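You operate a simulated robot arm through the tools that you are given. There is no shell and no other tool. Be economical: measure what you need, move in short steps, check, and stop when the job is done.

You run a simulated robot arm. Do the job below in one go: nothing can be reset, and whatever is moved stays where it is left.

JOB
Dip the green swatch and put the chip of its shade on the mat.
Fine: dip it in the cream, swatch back; the other chip goes in the box, lid shut; leave the white swatch.

It is judged by the outcome, as a careful person would: the job done as asked, and still so three seconds after it is handed in. It fails if anything else is knocked over, pushed out of place, dropped, spilled or broken. Lids that push on must go on centred and level and be pressed home; caps that screw on are set level and turned clockwise until they are tight.

ROBOT AND FRAMES
A 7-joint arm with a two-finger parallel gripper, fixed in place. Base frame: the origin is at the foot of the arm, x ahead of it, y to its left, z up. Units: mm, rad, N and s.
Its first joint turns from -1.152 to 1.152 rad. Payload 2.6 kg.
Tool frame: the origin (TCP) lies between the finger pads and is the grasp point; the fingertips stand 30 mm ahead of it; z points along the fingers, y is the line along which they close. The gripper opens to 94 mm. The fingers are 28 mm wide and 10 mm thick; the gripper's body (50 by 96 mm) begins 55 mm behind the TCP.
Orientation is that of the tool frame in the base frame, as a unit quaternion [w, x, y, z]. With the fingers straight down and closing along the base's y, the tool's x points along the base's -x, its y along +y and its z along -z.

CONTROLS
- The arm moves only by the tool send_rows. Its argument "commands" is text: rows parted by semicolons, each of 7 numbers parted by spaces: the shift along the tool's x, y, z in units of 250 mm (1.0 is 250 mm), then the turn, a rotation vector about the tool's x, y, z in units of 60 degrees (1.0 is 60 degrees), then the opening, from 0 (shut) to 1 (fully open). In form: dx dy dz wx wy wz gripper; .... A call has 1 to 8 rows; each row is the pose to reach, as a shift and turn from the pose commanded when the call began, along the tool's axes at that moment. A call with a number of a shift or a turn outside -1 to 1 is refused whole. Each row takes 0.2 s and may step no farther than 50 mm and 0.15 rad from the row before; otherwise, or with a gripper value out of range, the whole call is refused. Where a pose cannot be reached the arm comes as near as it can. A force on the tool above 70 N (or 10 N above the force at the start of the call, whichever is more), or a blocked arm, ends the call early, and 0.2 s more pass. The fingers move at their own pace (about 72 mm/s each) and stop on an object; they squeeze with about 20 N. The grip force told is the motor's: it shows also when the fingers shut on nothing. Time passes only in rows, and 0.2 s behind the last, so rows that repeat a pose let the fingers close. It gives the time, the measured TCP pose, the force on the tool (base axes), the opening and the grip force at its end, in the units of the frame above (readings bear some noise).
- Cameras (640 x 400 px; columns grow to the right, rows downward): "scene" is fixed at [16.8, 436.3, 552.4]; the picture's right is [-0.74, -0.67, 0.00], its down [-0.40, 0.44, -0.81] and it looks along [0.54, -0.60, -0.59] (base axes); focal length 304 px, centre (320, 200). "wrist" rides on the gripper at [-37, 0, -58] in the tool frame; the picture's right is [0.00, -1.00, 0.00], its down [0.97, 0.00, -0.24] and it looks along [0.24, 0.00, 0.97] (tool axes); focal length 218 px, centre (320, 200). There is no depth. A picture from a camera that has moved, and an enlarged one, comes with that camera's place and axes in the base frame and with its lens. The place of the scene camera against the robot may be out by one fixed shift of up to 25 mm in any direction.
- snapshot(camera): a new picture of that camera. The clock stands still meanwhile.
- enlarge(camera, box): a new picture of the part [left, top, right, bottom] of that camera's present view, enlarged. The clock stands still meanwhile.
- close_job(): hands the job in; it is judged then, once.

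Go step by step. Nothing tells you positions but the pictures and the camera data: compare them with the known pose of the tool, close in by small moves and look again before you grip or let go. The budget is 120 turns and 84 pictures, counting those below and the enlarged ones. Unless the task says otherwise, let go and move clear before handing in, and close with one line.

The tools are called as a command line: name --argument value ..., lists and objects as JSON in quotes. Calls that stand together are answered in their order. send_rows: Moves the arm, as the interface text tells. Its arguments: {"type":"object","properties":{"commands":{"type":"string"}},"required":["commands"]} The other tools are called the same way: snapshot (camera) takes a picture; enlarge (camera, box) takes an enlarged picture of a part of a camera's view; close_job () hands the job in.

At the start:

```text
t: 0.0
ee_pos: [342.7, 117.8, 390.4]
orientation: [-0.001, 0.0, 1.0, 0.001]
ft_force: [-0.2, -0.2, 0.2]
opening: 93.9
grip_force: 0.0
```

scene: 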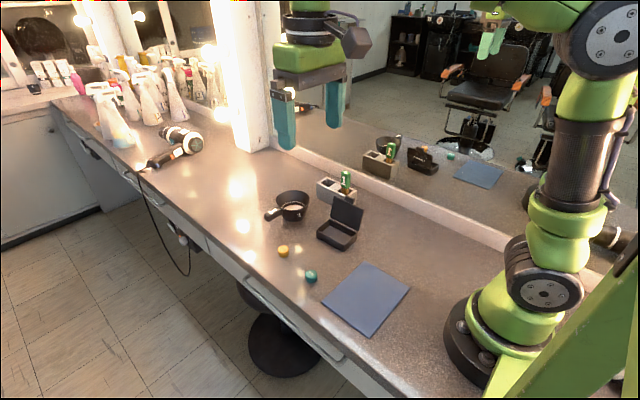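
wrist: 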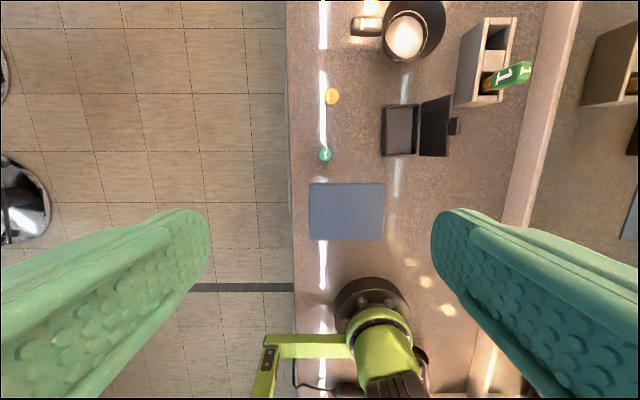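

I see a mat, two chips (yellow and teal), an open box, a bowl with cream, and a holder with swatches. I'll look closer first.

enlarge --camera "scene" --box '[250, 150, 420, 256]'

enlarge --camera "wrist" --box '[300, 0, 556, 160]'

enlarge --camera "scene" --box '[250, 220, 420, 326]'

```text
3.76 times, centred on (335, 203) of scene
camera zoom: at [16.8, 436.3, 552.4], right [-0.74, -0.67, 0.0], down [-0.4, 0.44, -0.81], along [0.54, -0.6, -0.59], focal length 1146 px, centre (264, 189)
```

zoom: 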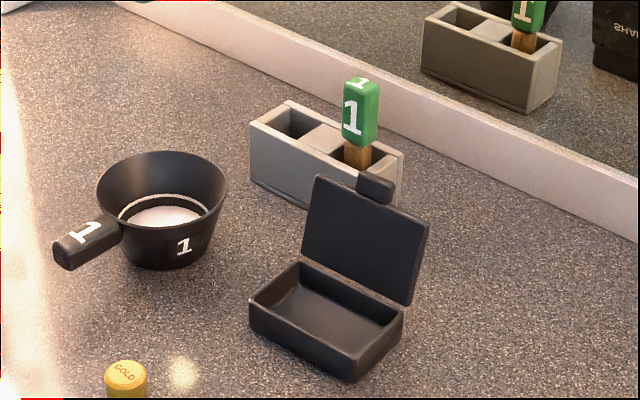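

```text
2.50 times, centred on (428, 80) of wrist
camera zoom: at [377.8, 116.9, 448.3], right [0.0, -1.0, 0.0], down [-0.97, 0.0, 0.24], along [-0.24, 0.0, -0.97], focal length 546 px, centre (50, 500)
```

zoom: 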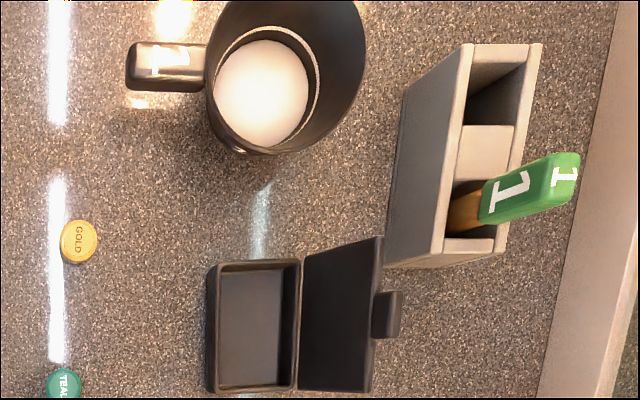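

```text
3.76 times, centred on (335, 273) of scene
camera zoom: at [16.8, 436.3, 552.4], right [-0.74, -0.67, 0.0], down [-0.4, 0.44, -0.81], along [0.54, -0.6, -0.59], focal length 1146 px, centre (264, -75)
```

zoom: 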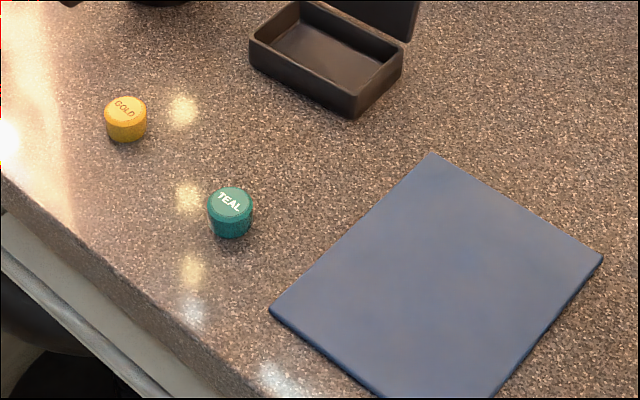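

The stick shows no other swatch from here yet. I'll move the wrist camera over the work area to measure.

send_rows --commands "-0.0785 -0.119 0.12 0 0 0 1; -0.157 -0.238 0.24 0 0 0 1; -0.2355 -0.357 0.36 0 0 0 1; -0.314 -0.476 0.48 0 0 0 1; -0.3925 -0.595 0.6 0 0 0 1; -0.471 -0.714 0.72 0 0 0 1; -0.5495 -0.833 0.84 0 0 0 1; -0.628 -0.951 0.96 0 0 0 1"

snapshot --camera "wrist"

snapshot --camera "scene"

```text
t: 1.8
ee_pos: [497.6, -121.4, 151.9]
orientation: [0.001, 0.0, 1.0, 0.0]
ft_force: [-0.2, -1.1, 2.9]
opening: 94.1
grip_force: 0.0
```

```text
78 pictures are left
camera wrist: at [534.3, -122.1, 209.1], right [0.0, -1.0, 0.0], down [-0.97, 0.0, 0.24], along [-0.24, 0.0, -0.97], focal length 218 px, centre (320, 200)
```

wrist: 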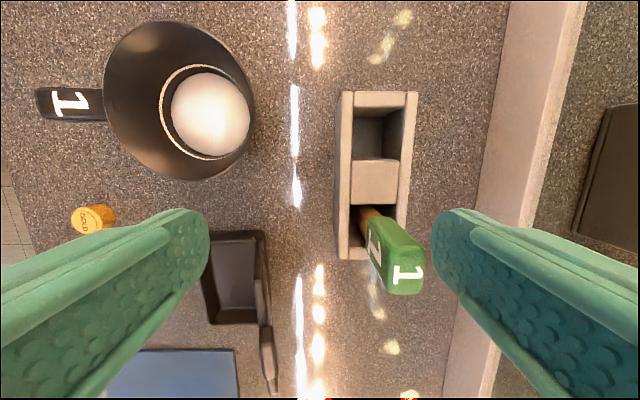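

```text
77 pictures are left
```

scene: 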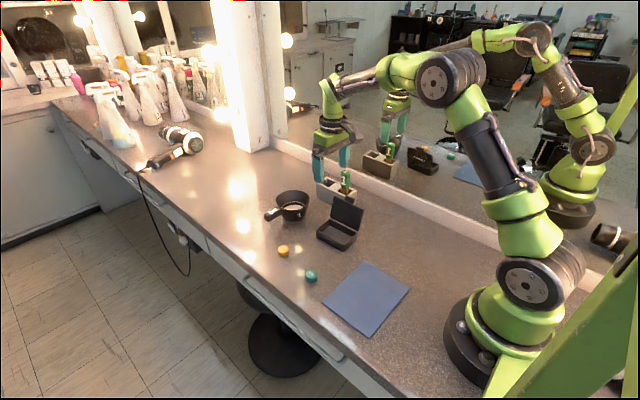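

There is only one swatch (no white one is visible), and triangulating the pictures puts the tabletop near z≈-5, not -157; I'll trust the pictures and go carefully. Next I rise and go above the green swatch (about x 476, y -163, top z≈116).

send_rows --commands "0 0 -0.19 0 0 0 1; 0 0 -0.28 0 0 0 1; 0.088 -0.168 -0.28 0 0 0 1; 0.088 -0.168 -0.28 0 0 0 1"

enlarge --camera "wrist" --box '[200, 60, 456, 320]'

enlarge --camera "scene" --box '[260, 90, 420, 250]'

```text
t: 2.8
ee_pos: [475.6, -161.7, 222.6]
orientation: [0.0, 0.001, 1.0, 0.0]
ft_force: [-0.7, -0.4, 0.2]
opening: 94.0
grip_force: 0.0
```

```text
1.54 times, centred on (328, 190) of wrist
camera zoom: at [512.6, -162.9, 279.7], right [0.0, -1.0, 0.0], down [-0.97, 0.0, 0.24], along [-0.24, 0.0, -0.97], focal length 336 px, centre (308, 215)
```

zoom: 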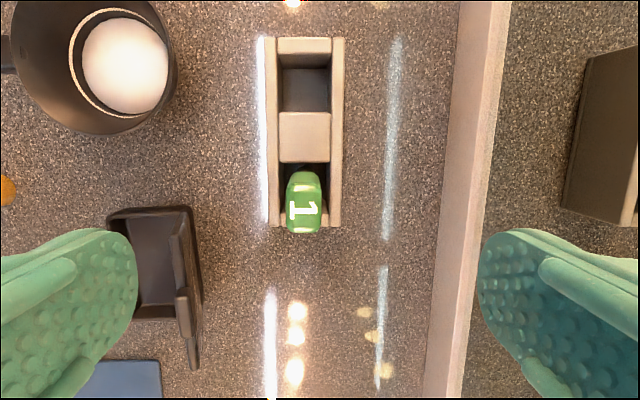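

```text
2.50 times, centred on (340, 170) of scene
camera zoom: at [16.8, 436.3, 552.4], right [-0.74, -0.67, 0.0], down [-0.4, 0.44, -0.81], along [0.54, -0.6, -0.59], focal length 761 px, centre (270, 275)
```

zoom: 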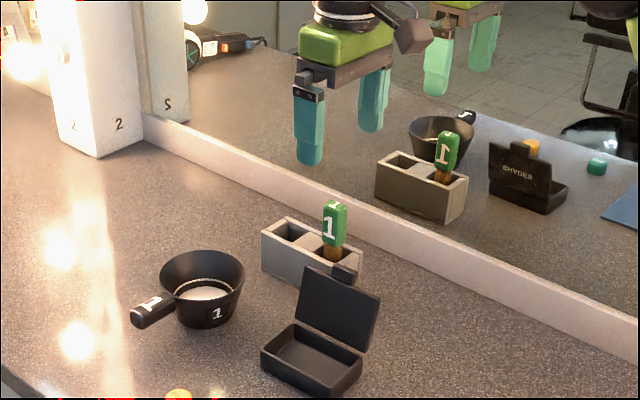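

The swatch handle stands at about (474,-161), top z≈116, narrow side along y. I'll narrow the fingers and go down around it.

send_rows --commands "0 0.004 0.04 0 0 0 0.55; 0 0.004 0.2 0 0 0 0.55; 0 0.004 0.35 0 0 0 0.55; 0 0.004 0.42 0 0 0 0.55; 0 0.004 0.42 0 0 0 0.55"

snapshot --camera "wrist"

enlarge --camera "scene" --box '[260, 90, 420, 250]'

```text
t: 4.0
ee_pos: [476.0, -160.1, 114.6]
orientation: [0.0, 0.001, 1.0, 0.0]
ft_force: [-0.7, 0.3, -0.5]
opening: 52.0
grip_force: 0.0
```

```text
74 pictures are left
camera wrist: at [512.6, -161.4, 173.0], right [0.0, -1.0, 0.0], down [-0.97, 0.0, 0.24], along [-0.24, 0.0, -0.97], focal length 218 px, centre (320, 200)
```

wrist: 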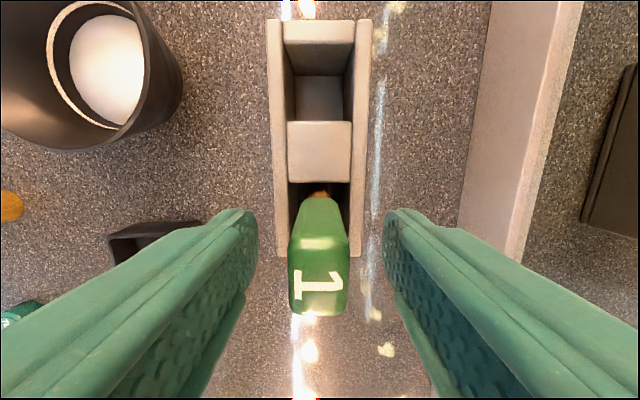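

```text
2.50 times, centred on (340, 170) of scene
camera zoom: at [16.8, 436.3, 552.4], right [-0.74, -0.67, 0.0], down [-0.4, 0.44, -0.81], along [0.54, -0.6, -0.59], focal length 761 px, centre (270, 275)
```

zoom: 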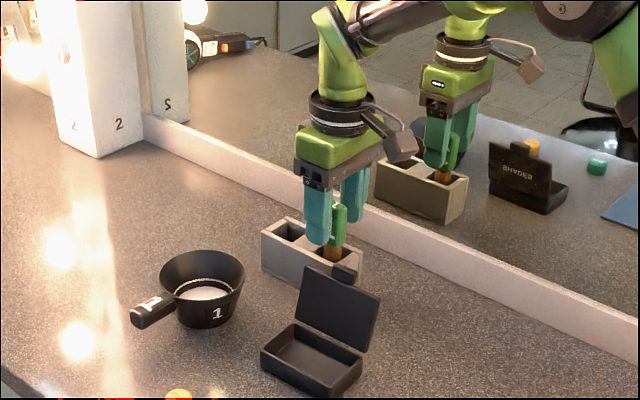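

The handle is centred between the fingers. I go down 20 mm more and grip.

send_rows --commands "0 0 0.08 0 0 0 0.55; 0 0 0.08 0 0 0 0; 0 0 0.08 0 0 0 0; 0 0 0.08 0 0 0 0"

enlarge --camera "scene" --box '[260, 90, 420, 250]'

```text
t: 5.0
ee_pos: [476.8, -160.5, 95.8]
orientation: [0.0, 0.0, 1.0, 0.001]
ft_force: [0.6, -0.2, -0.1]
opening: 21.3
grip_force: 20.2
```

```text
2.50 times, centred on (340, 170) of scene
camera zoom: at [16.8, 436.3, 552.4], right [-0.74, -0.67, 0.0], down [-0.4, 0.44, -0.81], along [0.54, -0.6, -0.59], focal length 761 px, centre (270, 275)
```

zoom: 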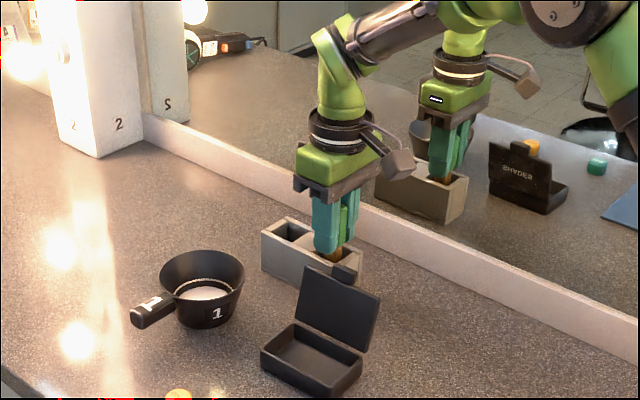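

Gripped (21 mm wide). Now I lift straight up.

send_rows --commands "0 0 -0.1 0 0 0 0; 0 0 -0.25 0 0 0 0; 0 0 -0.4 0 0 0 0; 0 0 -0.52 0 0 0 0; 0 0 -0.52 0 0 0 0"

snapshot --camera "wrist"

enlarge --camera "scene" --box '[260, 90, 420, 250]'

```text
t: 6.2
ee_pos: [476.2, -161.9, 226.3]
orientation: [-0.001, 0.001, 1.0, -0.001]
ft_force: [-0.1, 0.5, -0.8]
opening: 21.4
grip_force: 20.4
```

```text
71 pictures are left
camera wrist: at [512.6, -162.2, 284.0], right [0.0, -1.0, 0.0], down [-0.97, 0.0, 0.24], along [-0.24, 0.0, -0.97], focal length 218 px, centre (320, 200)
```

wrist: 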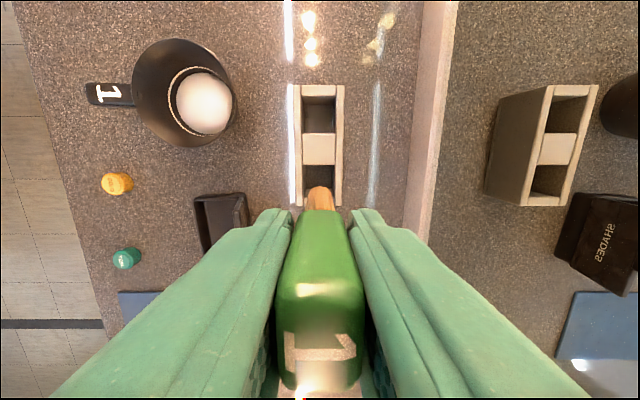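

```text
2.50 times, centred on (340, 170) of scene
camera zoom: at [16.8, 436.3, 552.4], right [-0.74, -0.67, 0.0], down [-0.4, 0.44, -0.81], along [0.54, -0.6, -0.59], focal length 761 px, centre (270, 275)
```

zoom: 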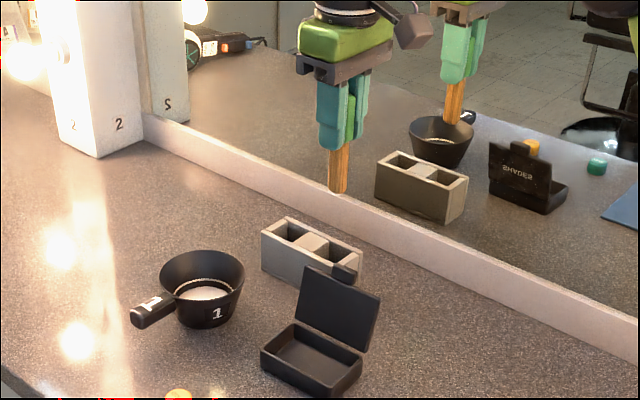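

The swatch is free of its slot. Cream centre triangulates to (560,-30,15), cup rim z≈52; I go over it, staying high.

send_rows --commands "-0.084 0.132 0 0 0 0 0; -0.168 0.264 0 0 0 0 0; -0.252 0.396 0 0 0 0 0; -0.336 0.528 0 0 0 0 0; -0.336 0.528 0.15 0 0 0 0; -0.336 0.528 0.2 0 0 0 0; -0.336 0.528 0.2 0 0 0 0"

snapshot --camera "wrist"

enlarge --camera "scene" --box '[240, 110, 360, 230]'

```text
t: 7.8
ee_pos: [560.0, -28.7, 175.4]
orientation: [0.0, 0.0, 1.0, 0.0]
ft_force: [-0.4, -0.8, -1.0]
opening: 21.5
grip_force: 19.8
```

```text
69 pictures are left
camera wrist: at [597.2, -30.1, 232.6], right [0.0, -1.0, 0.0], down [-0.97, 0.0, 0.24], along [-0.24, 0.0, -0.97], focal length 218 px, centre (320, 200)
```

wrist: 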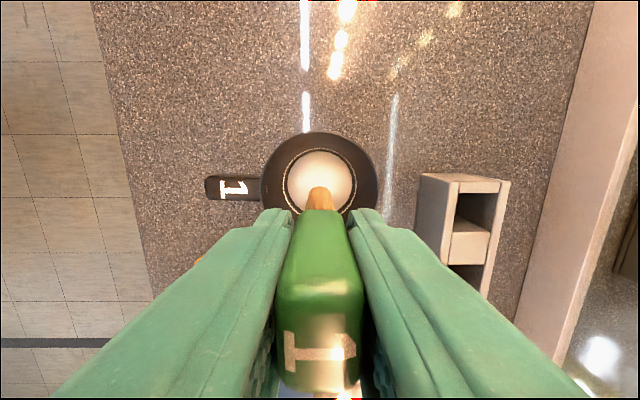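

```text
3.33 times, centred on (300, 170) of scene
camera zoom: at [16.8, 436.3, 552.4], right [-0.74, -0.67, 0.0], down [-0.4, 0.44, -0.81], along [0.54, -0.6, -0.59], focal length 1015 px, centre (387, 300)
```

zoom: 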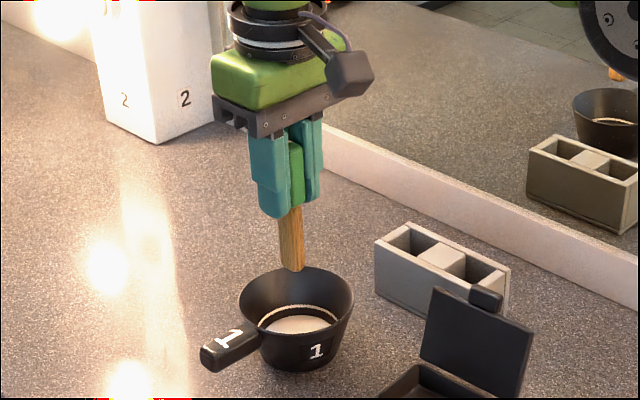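

The stick is centred over the cream. I descend in steps, watching force and the scene view.

send_rows --commands "-0.008 0 0.1 0 0 0 0; -0.008 0 0.18 0 0 0 0; -0.008 0 0.22 0 0 0 0; -0.008 0 0.22 0 0 0 0"

enlarge --camera "scene" --box '[260, 170, 330, 230]'

enlarge --camera "wrist" --box '[240, 100, 400, 220]'

```text
t: 8.8
ee_pos: [563.0, -28.9, 120.2]
orientation: [0.0, 0.001, 1.0, 0.0]
ft_force: [-0.5, 0.2, -0.7]
opening: 21.5
grip_force: 19.9
```

```text
6.67 times, centred on (295, 200) of scene
camera zoom: at [16.8, 436.3, 552.4], right [-0.74, -0.67, 0.0], down [-0.4, 0.44, -0.81], along [0.54, -0.6, -0.59], focal length 2030 px, centre (487, 200)
```

zoom: 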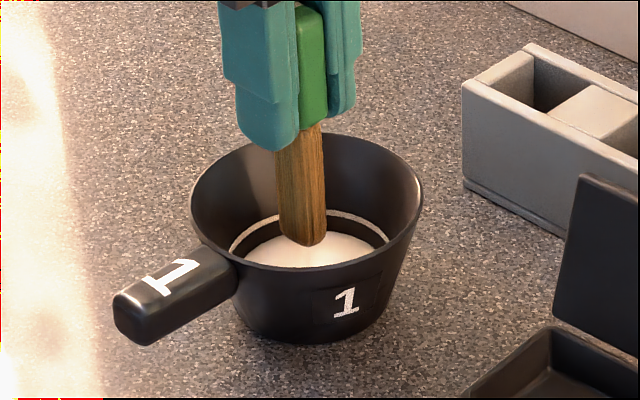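

```text
3.33 times, centred on (320, 160) of wrist
camera zoom: at [598.9, -30.0, 178.1], right [0.0, -1.0, 0.0], down [-0.97, 0.0, 0.24], along [-0.24, 0.0, -0.97], focal length 728 px, centre (320, 333)
```

zoom: 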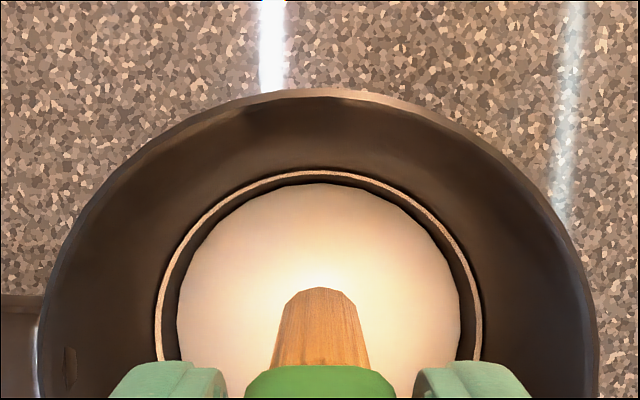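

Just about at the surface; I go on gently in small steps.

send_rows --commands "0 0 0.016 0 0 0 0; 0 0 0.032 0 0 0 0; 0 0 0.048 0 0 0 0; 0 0 0.048 0 0 0 0"

enlarge --camera "scene" --box '[260, 170, 330, 230]'

enlarge --camera "wrist" --box '[240, 100, 400, 220]'

```text
t: 9.8
ee_pos: [561.9, -29.6, 108.2]
orientation: [0.0, 0.001, 1.0, 0.0]
ft_force: [0.5, -0.6, -0.3]
opening: 21.2
grip_force: 19.7
```

```text
6.67 times, centred on (295, 200) of scene
camera zoom: at [16.8, 436.3, 552.4], right [-0.74, -0.67, 0.0], down [-0.4, 0.44, -0.81], along [0.54, -0.6, -0.59], focal length 2030 px, centre (487, 200)
```

zoom: 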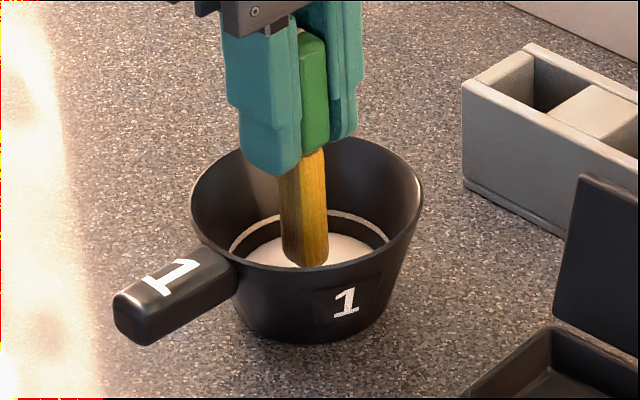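

```text
3.33 times, centred on (320, 160) of wrist
camera zoom: at [598.5, -30.1, 166.0], right [0.0, -1.0, 0.0], down [-0.97, 0.0, 0.24], along [-0.24, 0.0, -0.97], focal length 728 px, centre (320, 333)
```

zoom: 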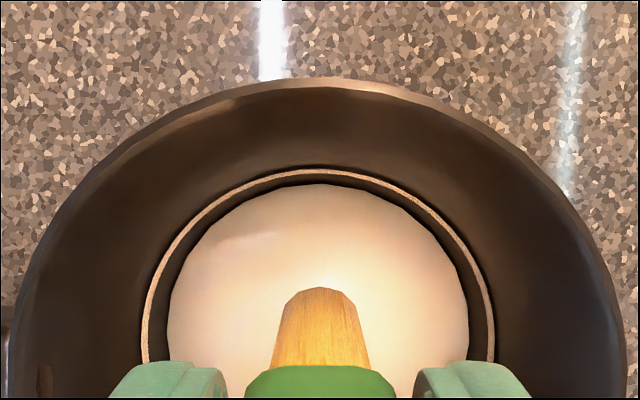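

The stick already seems to be turning yellow. A few mm deeper, hold, and then see the colour.

send_rows --commands "0 0 0.012 0 0 0 0; 0 0 0.024 0 0 0 0; 0 0 0.024 0 0 0 0; 0 0 0.024 0 0 0 0; 0 0 0.024 0 0 0 0; 0 0 0.024 0 0 0 0"

enlarge --camera "scene" --box '[260, 170, 330, 230]'

```text
t: 11.2
ee_pos: [561.8, -28.9, 102.6]
orientation: [0.0, -0.001, 1.0, -0.001]
ft_force: [-1.0, 0.6, -0.6]
opening: 21.4
grip_force: 20.1
```

```text
6.67 times, centred on (295, 200) of scene
camera zoom: at [16.8, 436.3, 552.4], right [-0.74, -0.67, 0.0], down [-0.4, 0.44, -0.81], along [0.54, -0.6, -0.59], focal length 2030 px, centre (487, 200)
```

zoom: 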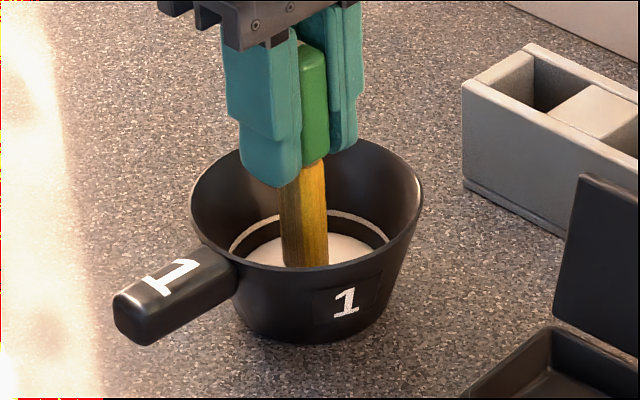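

Dipped. Now I raise it straight up and look at the colour.

send_rows --commands "0 0 -0.06 0 0 0 0; 0 0 -0.2 0 0 0 0; 0 0 -0.36 0 0 0 0; 0 0 -0.49 0 0 0 0; 0 0 -0.49 0 0 0 0; 0 0 -0.49 0 0 0 0"

enlarge --camera "scene" --box '[250, 100, 350, 230]'

snapshot --camera "wrist"

```text
t: 12.6
ee_pos: [560.8, -29.5, 224.7]
orientation: [-0.001, 0.0, 1.0, 0.0]
ft_force: [-0.3, 0.1, -1.2]
opening: 21.5
grip_force: 20.4
```

```text
3.08 times, centred on (300, 165) of scene
camera zoom: at [16.8, 436.3, 552.4], right [-0.74, -0.67, 0.0], down [-0.4, 0.44, -0.81], along [0.54, -0.6, -0.59], focal length 937 px, centre (382, 308)
```

zoom: 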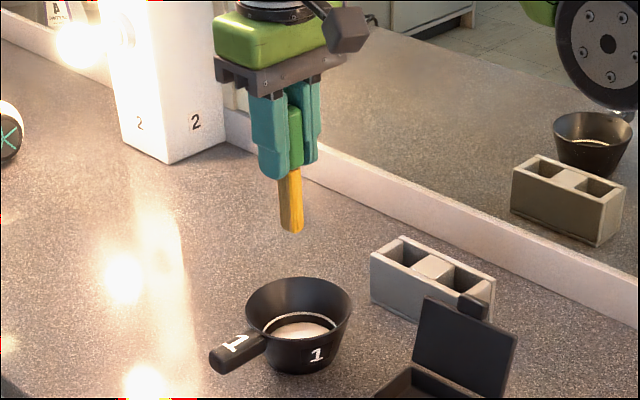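

```text
61 pictures are left
camera wrist: at [597.6, -30.8, 282.4], right [0.0, -1.0, 0.0], down [-0.97, 0.0, 0.24], along [-0.24, 0.0, -0.97], focal length 218 px, centre (320, 200)
```

wrist: 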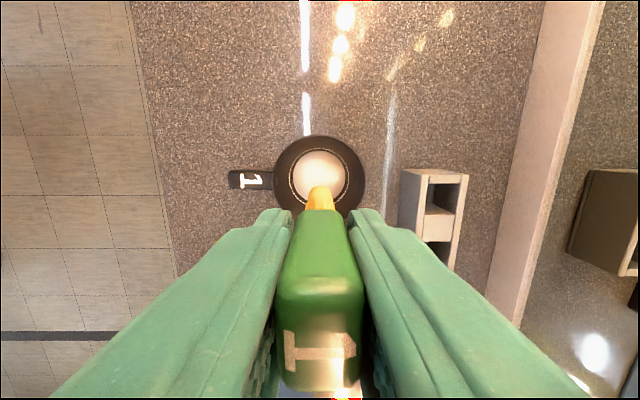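

enlarge --camera "scene" --box '[325, 140, 365, 180]'

enlarge --camera "scene" --box '[330, 145, 355, 165]'

enlarge --camera "scene" --box '[325, 140, 365, 180]'

```text
10.00 times, centred on (345, 160) of scene
camera zoom: at [16.8, 436.3, 552.4], right [-0.74, -0.67, 0.0], down [-0.4, 0.44, -0.81], along [0.54, -0.6, -0.59], focal length 3045 px, centre (70, 600)
```

zoom: 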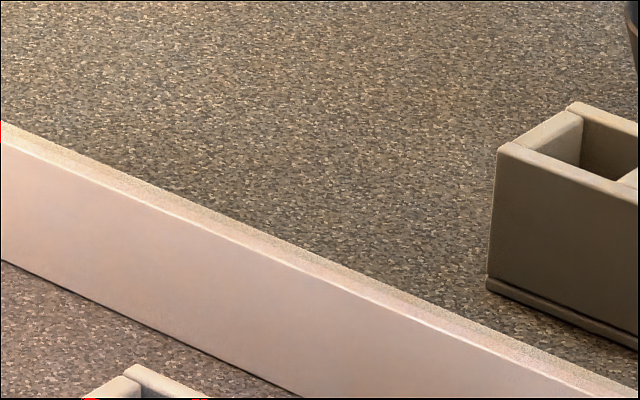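

```text
16.00 times, centred on (342, 155) of scene
camera zoom: at [16.8, 436.3, 552.4], right [-0.74, -0.67, 0.0], down [-0.4, 0.44, -0.81], along [0.54, -0.6, -0.59], focal length 4872 px, centre (-40, 920)
```

zoom: 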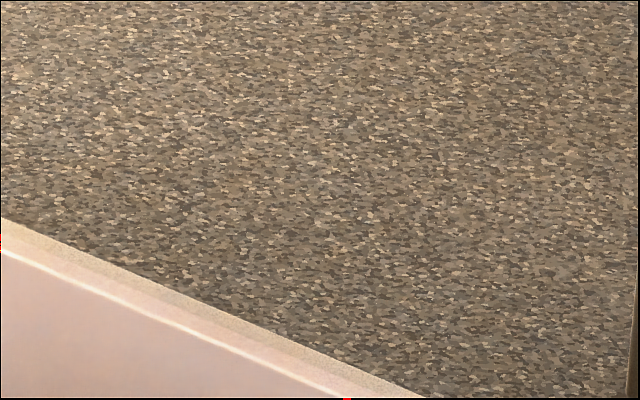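

```text
10.00 times, centred on (345, 160) of scene
camera zoom: at [16.8, 436.3, 552.4], right [-0.74, -0.67, 0.0], down [-0.4, 0.44, -0.81], along [0.54, -0.6, -0.59], focal length 3045 px, centre (70, 600)
```

zoom: 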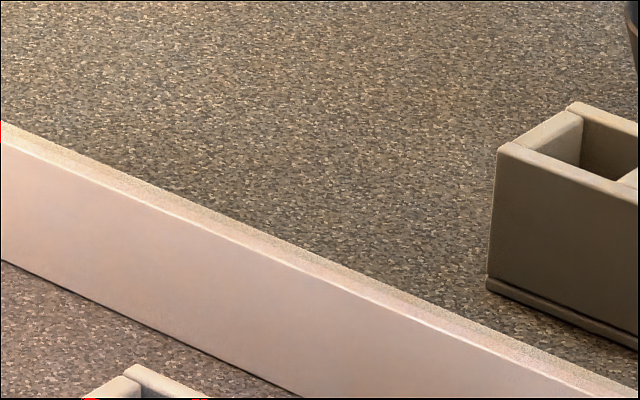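

Wrong spot; the stick tip is near (295,165) in the full view.

enlarge --camera "scene" --box '[280, 145, 312, 180]'

```text
11.43 times, centred on (296, 162) of scene
camera zoom: at [16.8, 436.3, 552.4], right [-0.74, -0.67, 0.0], down [-0.4, 0.44, -0.81], along [0.54, -0.6, -0.59], focal length 3480 px, centre (594, 629)
```

zoom: 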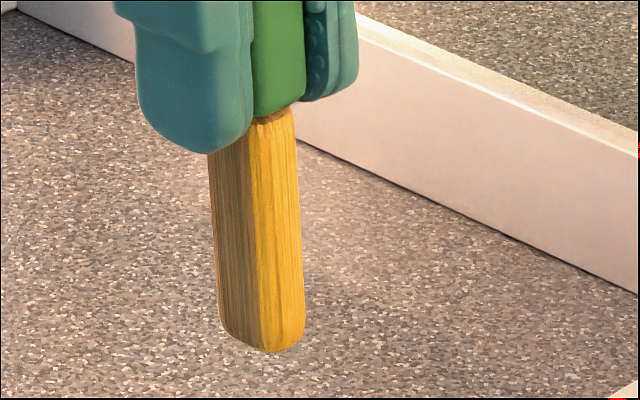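

The stick has clearly turned gold: gold chip goes to the mat, teal to the box. First I return the swatch above its slot.

send_rows --commands "0.086 -0.132 0 0 0 0 0; 0.172 -0.264 0 0 0 0 0; 0.258 -0.396 0 0 0 0 0; 0.344 -0.528 0 0 0 0 0; 0.344 -0.528 0.12 0 0 0 0; 0.344 -0.528 0.12 0 0 0 0"

enlarge --camera "scene" --box '[300, 130, 380, 220]'

snapshot --camera "wrist"

```text
t: 14.0
ee_pos: [476.6, -160.5, 194.8]
orientation: [0.0, 0.001, 1.0, 0.0]
ft_force: [-0.2, 0.6, 0.1]
opening: 21.3
grip_force: 19.7
```

```text
4.44 times, centred on (340, 175) of scene
camera zoom: at [16.8, 436.3, 552.4], right [-0.74, -0.67, 0.0], down [-0.4, 0.44, -0.81], along [0.54, -0.6, -0.59], focal length 1353 px, centre (231, 311)
```

zoom: 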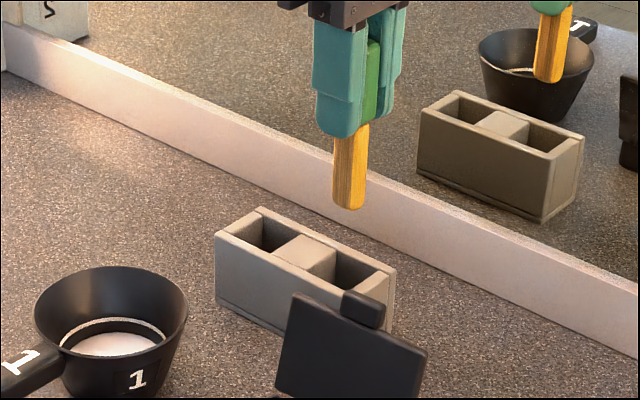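

```text
55 pictures are left
camera wrist: at [511.9, -162.2, 252.3], right [0.0, -1.0, 0.0], down [-0.97, 0.0, 0.24], along [-0.24, 0.0, -0.97], focal length 218 px, centre (320, 200)
```

wrist: 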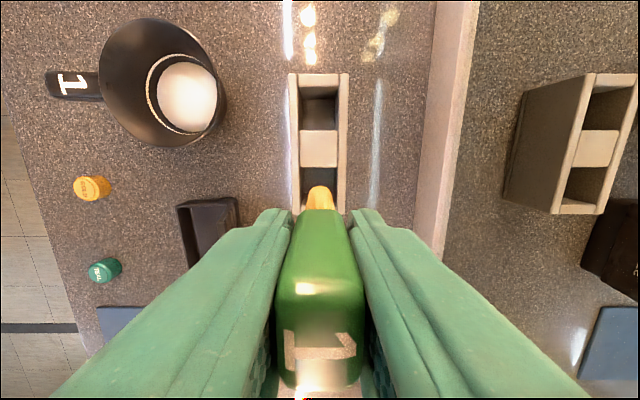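

Gold confirmed, and the stick is aligned above its slot. I lower it by the height it was lifted.

send_rows --commands "0 0 0.1 0 0 0 0; 0 0 0.2 0 0 0 0; 0 0 0.28 0 0 0 0; 0 0 0.34 0 0 0 0; 0 0 0.38 0 0 0 0; 0 0 0.394 0 0 0 0; 0 0 0.394 0 0 0 0"

enlarge --camera "scene" --box '[300, 130, 380, 220]'

```text
t: 15.6
ee_pos: [476.1, -161.7, 96.8]
orientation: [0.0, 0.0, 1.0, 0.0]
ft_force: [-0.5, -0.1, 0.1]
opening: 21.4
grip_force: 20.3
```

```text
4.44 times, centred on (340, 175) of scene
camera zoom: at [16.8, 436.3, 552.4], right [-0.74, -0.67, 0.0], down [-0.4, 0.44, -0.81], along [0.54, -0.6, -0.59], focal length 1353 px, centre (231, 311)
```

zoom: 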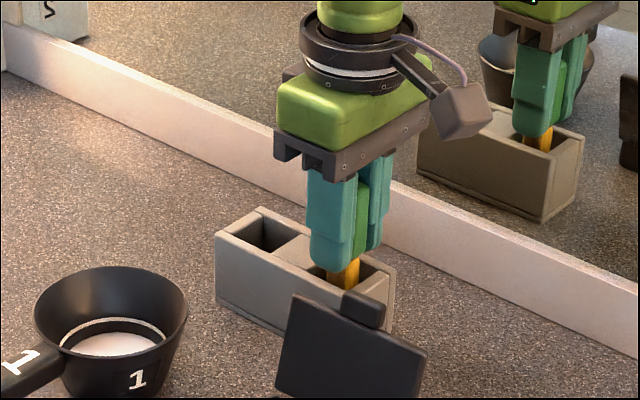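

Back in the slot. I open modestly and rise.

send_rows --commands "0 0 0.004 0 0 0 0.22; 0 0 0.004 0 0 0 0.32; 0 0 0.004 0 0 0 0.5; 0 0 0.004 0 0 0 0.5; 0 0 -0.15 0 0 0 0.5; 0 0 -0.32 0 0 0 0.5; 0 0 -0.48 0 0 0 0.5; 0 0 -0.48 0 0 0 0.5"

snapshot --camera "wrist"

enlarge --camera "scene" --box '[260, 130, 380, 290]'

```text
t: 17.4
ee_pos: [476.7, -160.7, 218.6]
orientation: [0.0, -0.001, 1.0, 0.0]
ft_force: [0.6, 0.3, 0.0]
opening: 47.0
grip_force: 0.0
```

```text
53 pictures are left
camera wrist: at [513.1, -162.2, 275.2], right [0.0, -1.0, 0.0], down [-0.97, 0.0, 0.24], along [-0.24, 0.0, -0.97], focal length 218 px, centre (320, 200)
```

wrist: 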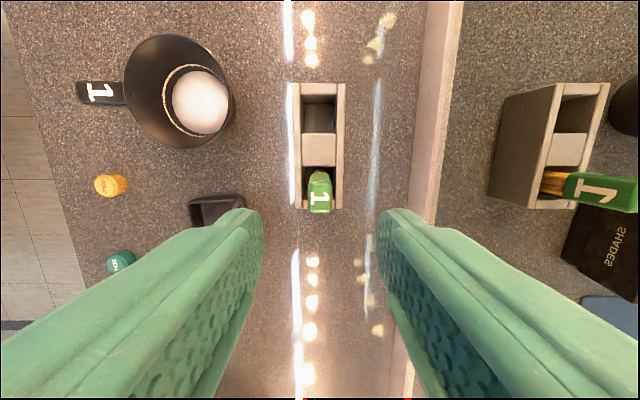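

```text
2.50 times, centred on (320, 210) of scene
camera zoom: at [16.8, 436.3, 552.4], right [-0.74, -0.67, 0.0], down [-0.4, 0.44, -0.81], along [0.54, -0.6, -0.59], focal length 761 px, centre (320, 175)
```

zoom: 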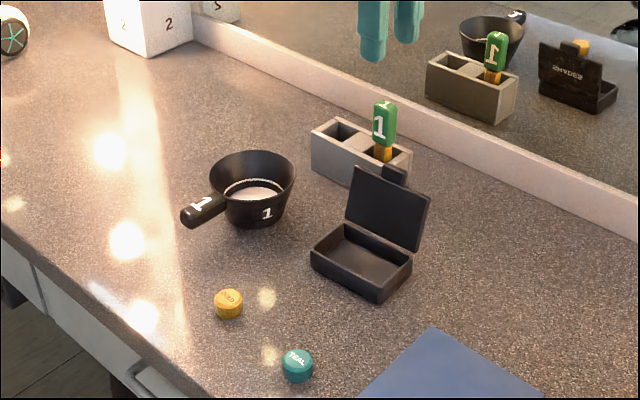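

Swatch is back upright in its slot. Next I go over the gold chip near (467,96).

send_rows --commands "0.005 0.17 0 0 0 0 0.7; 0.01 0.34 0.02 0 0 0 0.7; 0.02 0.51 0.06 0 0 0 0.7; 0.03 0.68 0.14 0 0 0 0.7; 0.036 0.84 0.22 0 0 0 0.7; 0.036 0.99 0.3 0 0 0 0.7; 0.036 0.99 0.3 0 0 0 0.7"

snapshot --camera "wrist"

```text
t: 19.0
ee_pos: [467.8, 87.7, 142.0]
orientation: [0.0, 0.001, 1.0, -0.001]
ft_force: [-0.8, -0.6, 1.1]
opening: 66.1
grip_force: 0.1
```

```text
51 pictures are left
camera wrist: at [504.4, 87.0, 199.9], right [0.0, -1.0, 0.0], down [-0.97, 0.0, 0.24], along [-0.24, 0.0, -0.97], focal length 218 px, centre (320, 200)
```

wrist: 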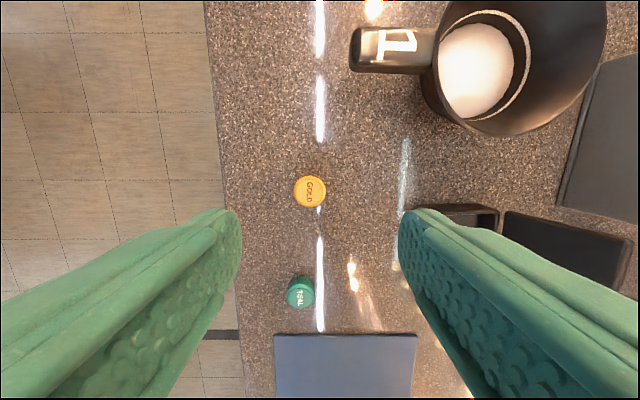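

Gold chip at about (466,96), 29 mm across. I lower above it and check alignment.

send_rows --commands "0.008 0.033 0.16 0 0 0 0.6; 0.008 0.033 0.3 0 0 0 0.6; 0.008 0.033 0.34 0 0 0 0.6; 0.008 0.033 0.34 0 0 0 0.6"

snapshot --camera "wrist"

enlarge --camera "scene" --box '[240, 180, 340, 280]'

```text
t: 20.0
ee_pos: [466.1, 94.5, 56.4]
orientation: [0.0, 0.001, 1.0, 0.0]
ft_force: [0.1, 0.3, -0.3]
opening: 56.4
grip_force: 0.0
```

```text
50 pictures are left
camera wrist: at [502.9, 93.7, 114.2], right [0.0, -1.0, 0.0], down [-0.97, 0.0, 0.24], along [-0.24, 0.0, -0.97], focal length 218 px, centre (320, 200)
```

wrist: 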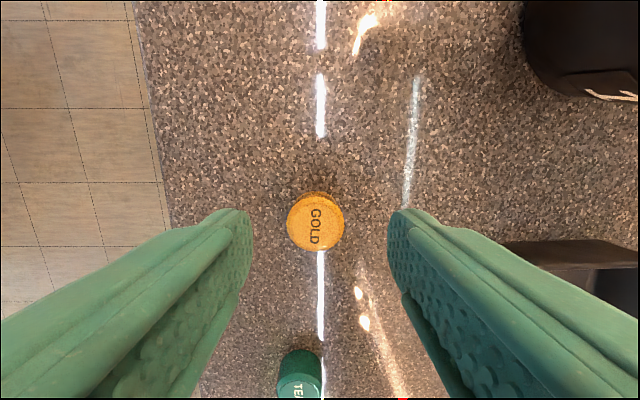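

```text
4.00 times, centred on (290, 230) of scene
camera zoom: at [16.8, 436.3, 552.4], right [-0.74, -0.67, 0.0], down [-0.4, 0.44, -0.81], along [0.54, -0.6, -0.59], focal length 1218 px, centre (440, 80)
```

zoom: 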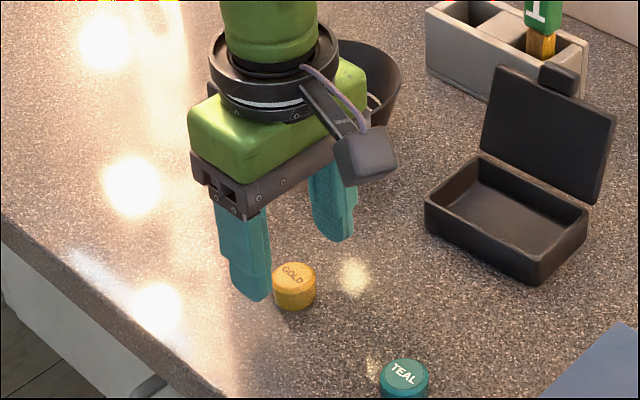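

Well aligned. I descend about 28 mm, so the fingertips stay just above the table.

send_rows --commands "0 0.004 0.05 0 0 0 0.6; 0 0.004 0.09 0 0 0 0.6; 0 0.004 0.108 0 0 0 0.6; 0 0.004 0.108 0 0 0 0.6"

enlarge --camera "scene" --box '[260, 220, 310, 270]'

snapshot --camera "wrist"

```text
t: 21.0
ee_pos: [464.8, 95.6, 29.3]
orientation: [0.0, 0.0, 1.0, 0.0]
ft_force: [-5.2, -0.3, 9.9]
opening: 56.0
grip_force: 0.1
```

```text
8.00 times, centred on (285, 245) of scene
camera zoom: at [16.8, 436.3, 552.4], right [-0.74, -0.67, 0.0], down [-0.4, 0.44, -0.81], along [0.54, -0.6, -0.59], focal length 2436 px, centre (600, -160)
```

zoom: 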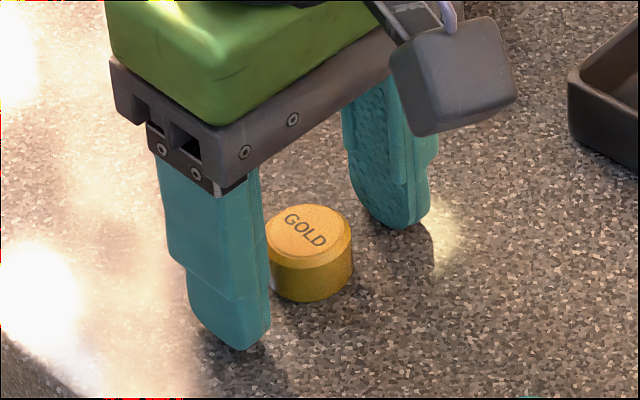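

```text
47 pictures are left
camera wrist: at [502.2, 94.9, 87.4], right [0.0, -1.0, 0.0], down [-0.97, 0.0, 0.24], along [-0.24, 0.0, -0.97], focal length 218 px, centre (320, 200)
```

wrist: 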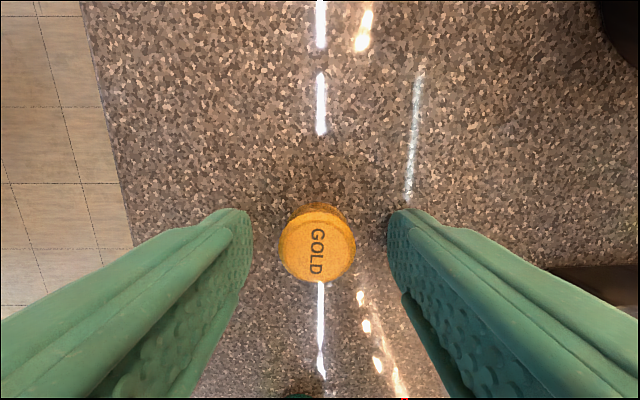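

A light touch of the table at TCP z≈29, so the table is at z≈0. I raise 2.5 mm and grip.

send_rows --commands "0 0 -0.01 0 0 0 0.6; 0 0 -0.01 0 0 0 0.6; 0 0 -0.01 0 0 0 0.2; 0 0 -0.01 0 0 0 0.1; 0 0 -0.01 0 0 0 0; 0 0 -0.01 0 0 0 0"

enlarge --camera "scene" --box '[260, 220, 310, 270]'

```text
t: 22.4
ee_pos: [464.1, 95.3, 32.0]
orientation: [0.001, 0.0, 1.0, 0.0]
ft_force: [1.5, 0.5, 0.2]
opening: 24.4
grip_force: 19.9
```

```text
8.00 times, centred on (285, 245) of scene
camera zoom: at [16.8, 436.3, 552.4], right [-0.74, -0.67, 0.0], down [-0.4, 0.44, -0.81], along [0.54, -0.6, -0.59], focal length 2436 px, centre (600, -160)
```

zoom: 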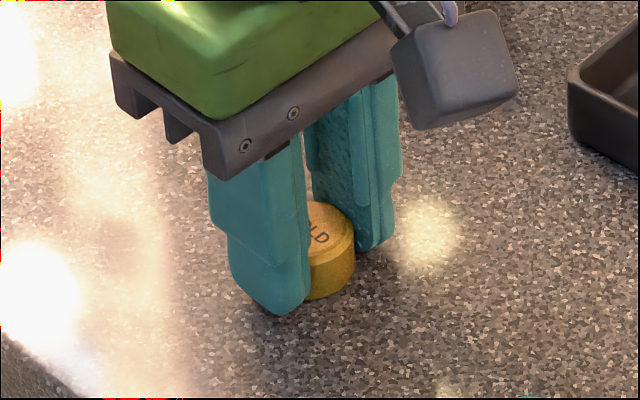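

Gold chip gripped. I lift it and carry it above the mat, to about (250,60).

send_rows --commands "0 0 -0.12 0 0 0 0; 0 0 -0.3 0 0 0 0; 0.17 -0.03 -0.32 0 0 0 0; 0.34 -0.06 -0.32 0 0 0 0; 0.51 -0.09 -0.32 0 0 0 0; 0.68 -0.12 -0.32 0 0 0 0; 0.85 -0.14 -0.32 0 0 0 0; 0.85 -0.14 -0.32 0 0 0 0"

snapshot --camera "wrist"

snapshot --camera "scene"

```text
t: 24.2
ee_pos: [253.8, 59.0, 112.1]
orientation: [0.0, 0.001, 1.0, 0.001]
ft_force: [0.7, -0.1, 0.0]
opening: 24.3
grip_force: 20.4
```

```text
45 pictures are left
camera wrist: at [289.9, 58.4, 170.1], right [0.0, -1.0, 0.0], down [-0.97, 0.0, 0.24], along [-0.24, 0.0, -0.97], focal length 218 px, centre (320, 200)
```

wrist: 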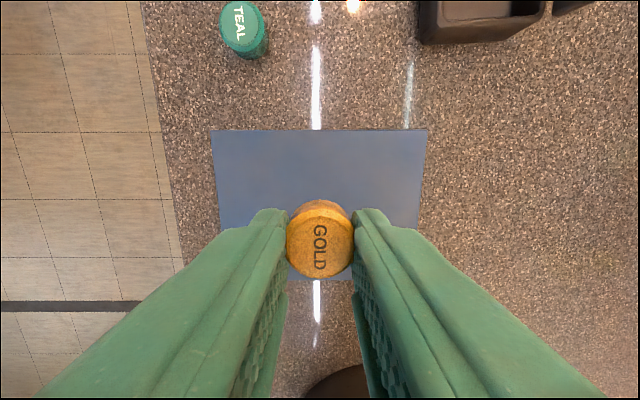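

```text
44 pictures are left
```

scene: 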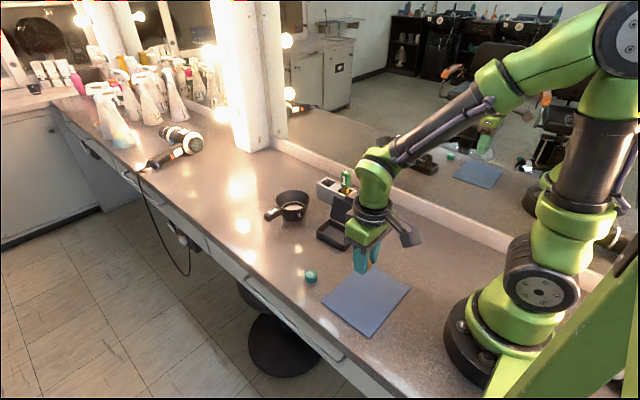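

The mat spans x 175–301, centre about (238,58). I shift 12 mm and lower the chip gently onto it.

send_rows --commands "0.048 0 0.12 0 0 0 0; 0.048 0 0.24 0 0 0 0; 0.048 0 0.29 0 0 0 0; 0.048 0 0.3 0 0 0 0; 0.048 0 0.3 0 0 0 0"

enlarge --camera "scene" --box '[330, 230, 410, 310]'

```text
t: 25.4
ee_pos: [241.2, 60.2, 37.7]
orientation: [-0.001, 0.001, 1.0, 0.0]
ft_force: [0.3, 0.5, -0.2]
opening: 24.4
grip_force: 20.7
```

```text
5.00 times, centred on (370, 270) of scene
camera zoom: at [16.8, 436.3, 552.4], right [-0.74, -0.67, 0.0], down [-0.4, 0.44, -0.81], along [0.54, -0.6, -0.59], focal length 1522 px, centre (70, -150)
```

zoom: 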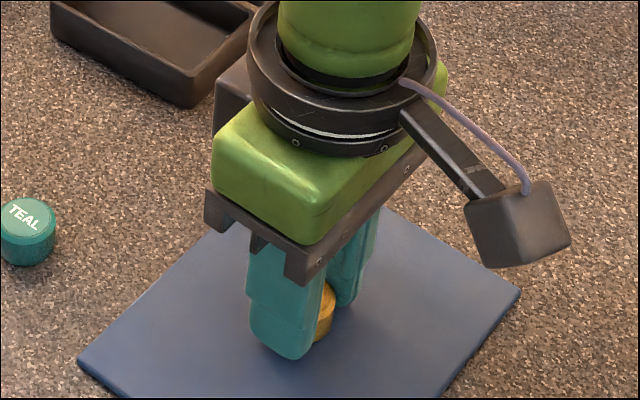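

send_rows --commands "0 0 0.004 0 0 0 0; 0 0 0.008 0 0 0 0; 0 0 0.008 0 0 0 0"

```text
t: 26.2
ee_pos: [242.3, 60.5, 35.4]
orientation: [0.0, 0.001, 1.0, 0.0]
ft_force: [-1.1, -0.1, 14.6]
opening: 24.5
grip_force: 19.8
```

Contact with the mat. I release and rise.

send_rows --commands "0 0 -0.002 0 0 0 0; 0 0 -0.002 0 0 0 0.3; 0 0 -0.002 0 0 0 0.5; 0 0 -0.002 0 0 0 0.6; 0 0 -0.15 0 0 0 0.6; 0 0 -0.3 0 0 0 0.6; 0 0 -0.4 0 0 0 0.6; 0 0 -0.4 0 0 0 0.6"

snapshot --camera "wrist"

```text
t: 28.0
ee_pos: [241.3, 60.3, 137.0]
orientation: [0.0, 0.0, 1.0, -0.001]
ft_force: [-0.3, 0.4, -0.6]
opening: 56.6
grip_force: 0.1
```

```text
42 pictures are left
camera wrist: at [277.2, 59.5, 193.7], right [0.0, -1.0, 0.0], down [-0.97, 0.0, 0.24], along [-0.24, 0.0, -0.97], focal length 218 px, centre (320, 200)
```

wrist: 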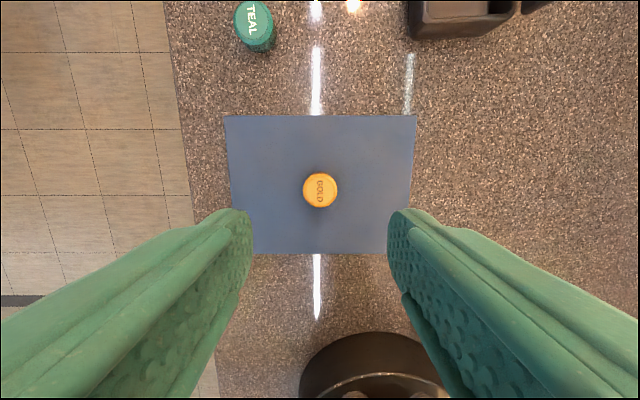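

Gold sits on the mat. Next the teal chip, near (361,106).

send_rows --commands "-0.16 0.06 0 0 0 0 0.6; -0.32 0.12 0.06 0 0 0 0.6; -0.48 0.183 0.12 0 0 0 0.6; -0.48 0.183 0.25 0 0 0 0.6; -0.48 0.183 0.28 0 0 0 0.6; -0.48 0.183 0.28 0 0 0 0.6"

snapshot --camera "wrist"

```text
t: 29.4
ee_pos: [361.7, 106.3, 64.6]
orientation: [0.0, 0.001, 1.0, 0.0]
ft_force: [0.0, -0.1, 0.3]
opening: 56.4
grip_force: 0.0
```

```text
41 pictures are left
camera wrist: at [397.8, 105.9, 122.4], right [0.0, -1.0, 0.0], down [-0.97, 0.0, 0.24], along [-0.24, 0.0, -0.97], focal length 218 px, centre (320, 200)
```

wrist: 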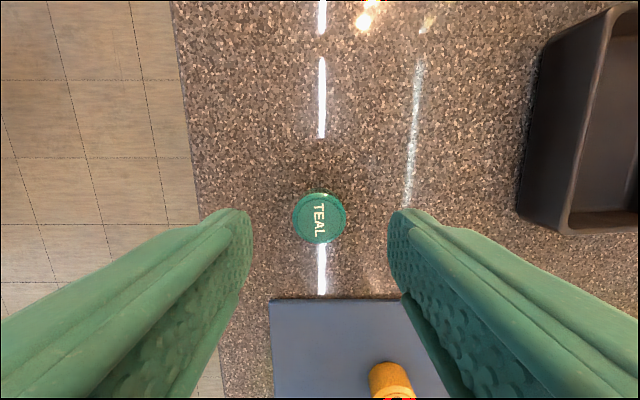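

Aligned. Down to TCP z≈32, grip and lift.

send_rows --commands "0 0 0.08 0 0 0 0.6; 0 0 0.125 0 0 0 0.6; 0 0 0.13 0 0 0 0.6; 0 0 0.13 0 0 0 0.2; 0 0 0.13 0 0 0 0.1; 0 0 0.13 0 0 0 0; 0 0 0.13 0 0 0 0"

send_rows --commands "0 0 -0.1 0 0 0 0; 0 0 -0.28 0 0 0 0; 0 0 -0.42 0 0 0 0; 0 0 -0.42 0 0 0 0"

snapshot --camera "wrist"

```text
t: 31.0
ee_pos: [360.2, 105.9, 33.8]
orientation: [0.0, -0.001, 1.0, 0.0]
ft_force: [0.2, 0.6, -0.3]
opening: 24.6
grip_force: 19.9
```

```text
t: 32.0
ee_pos: [361.1, 106.8, 137.3]
orientation: [-0.001, 0.0, 1.0, 0.0]
ft_force: [0.5, 0.9, 1.2]
opening: 24.5
grip_force: 20.0
```

```text
40 pictures are left
camera wrist: at [397.3, 106.0, 195.6], right [0.0, -1.0, 0.0], down [-0.97, 0.0, 0.24], along [-0.24, 0.0, -0.97], focal length 218 px, centre (320, 200)
```

wrist: 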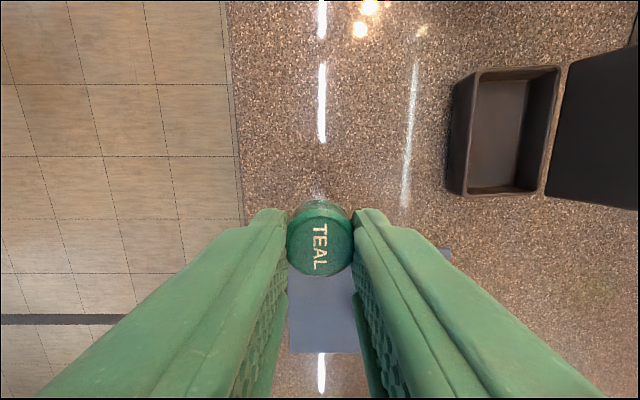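

Teal is held. The box is narrow along y, so I'll turn the gripper 90° (fingers closing along x, camera toward +y), raising a little first.

send_rows --commands "0 0 -0.02 0 0 -0.14 0; 0 0 -0.04 0 0 -0.28 0; 0 0 -0.06 0 0 -0.42 0; 0 0 -0.08 0 0 -0.56 0; 0 0 -0.1 0 0 -0.7 0; 0 0 -0.12 0 0 -0.84 0; 0 0 -0.14 0 0 -0.98 0; 0 0 -0.14 0 0 -0.98 0"

send_rows --commands "0 0 0 0 0 -0.14 0; 0 0 0 0 0 -0.28 0; 0 0 0 0 0 -0.42 0; 0 0 0 0 0 -0.52 0; 0 0 0 0 0 -0.52 0"

snapshot --camera "wrist"

```text
t: 33.8
ee_pos: [361.2, 104.9, 172.2]
orientation: [0.0, -0.492, 0.871, 0.001]
ft_force: [0.2, 0.3, -0.3]
opening: 24.6
grip_force: 19.6
```

```text
t: 35.0
ee_pos: [360.2, 105.8, 173.1]
orientation: [0.001, 0.708, -0.706, 0.0]
ft_force: [-0.5, -0.4, -0.1]
opening: 24.3
grip_force: 20.6
```

```text
39 pictures are left
camera wrist: at [360.2, 142.2, 230.2], right [1.0, 0.0, 0.0], down [0.0, -0.97, 0.24], along [0.0, -0.24, -0.97], focal length 218 px, centre (320, 200)
```

wrist: 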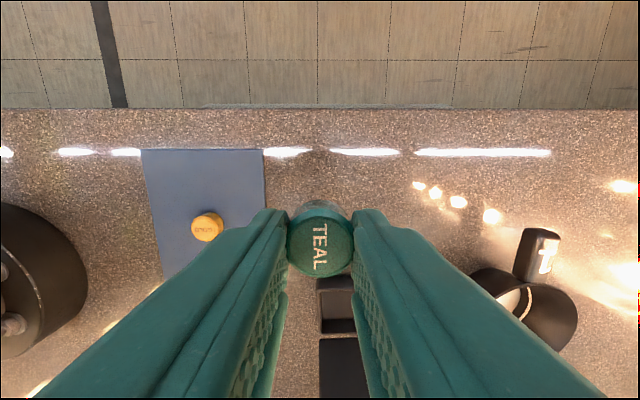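

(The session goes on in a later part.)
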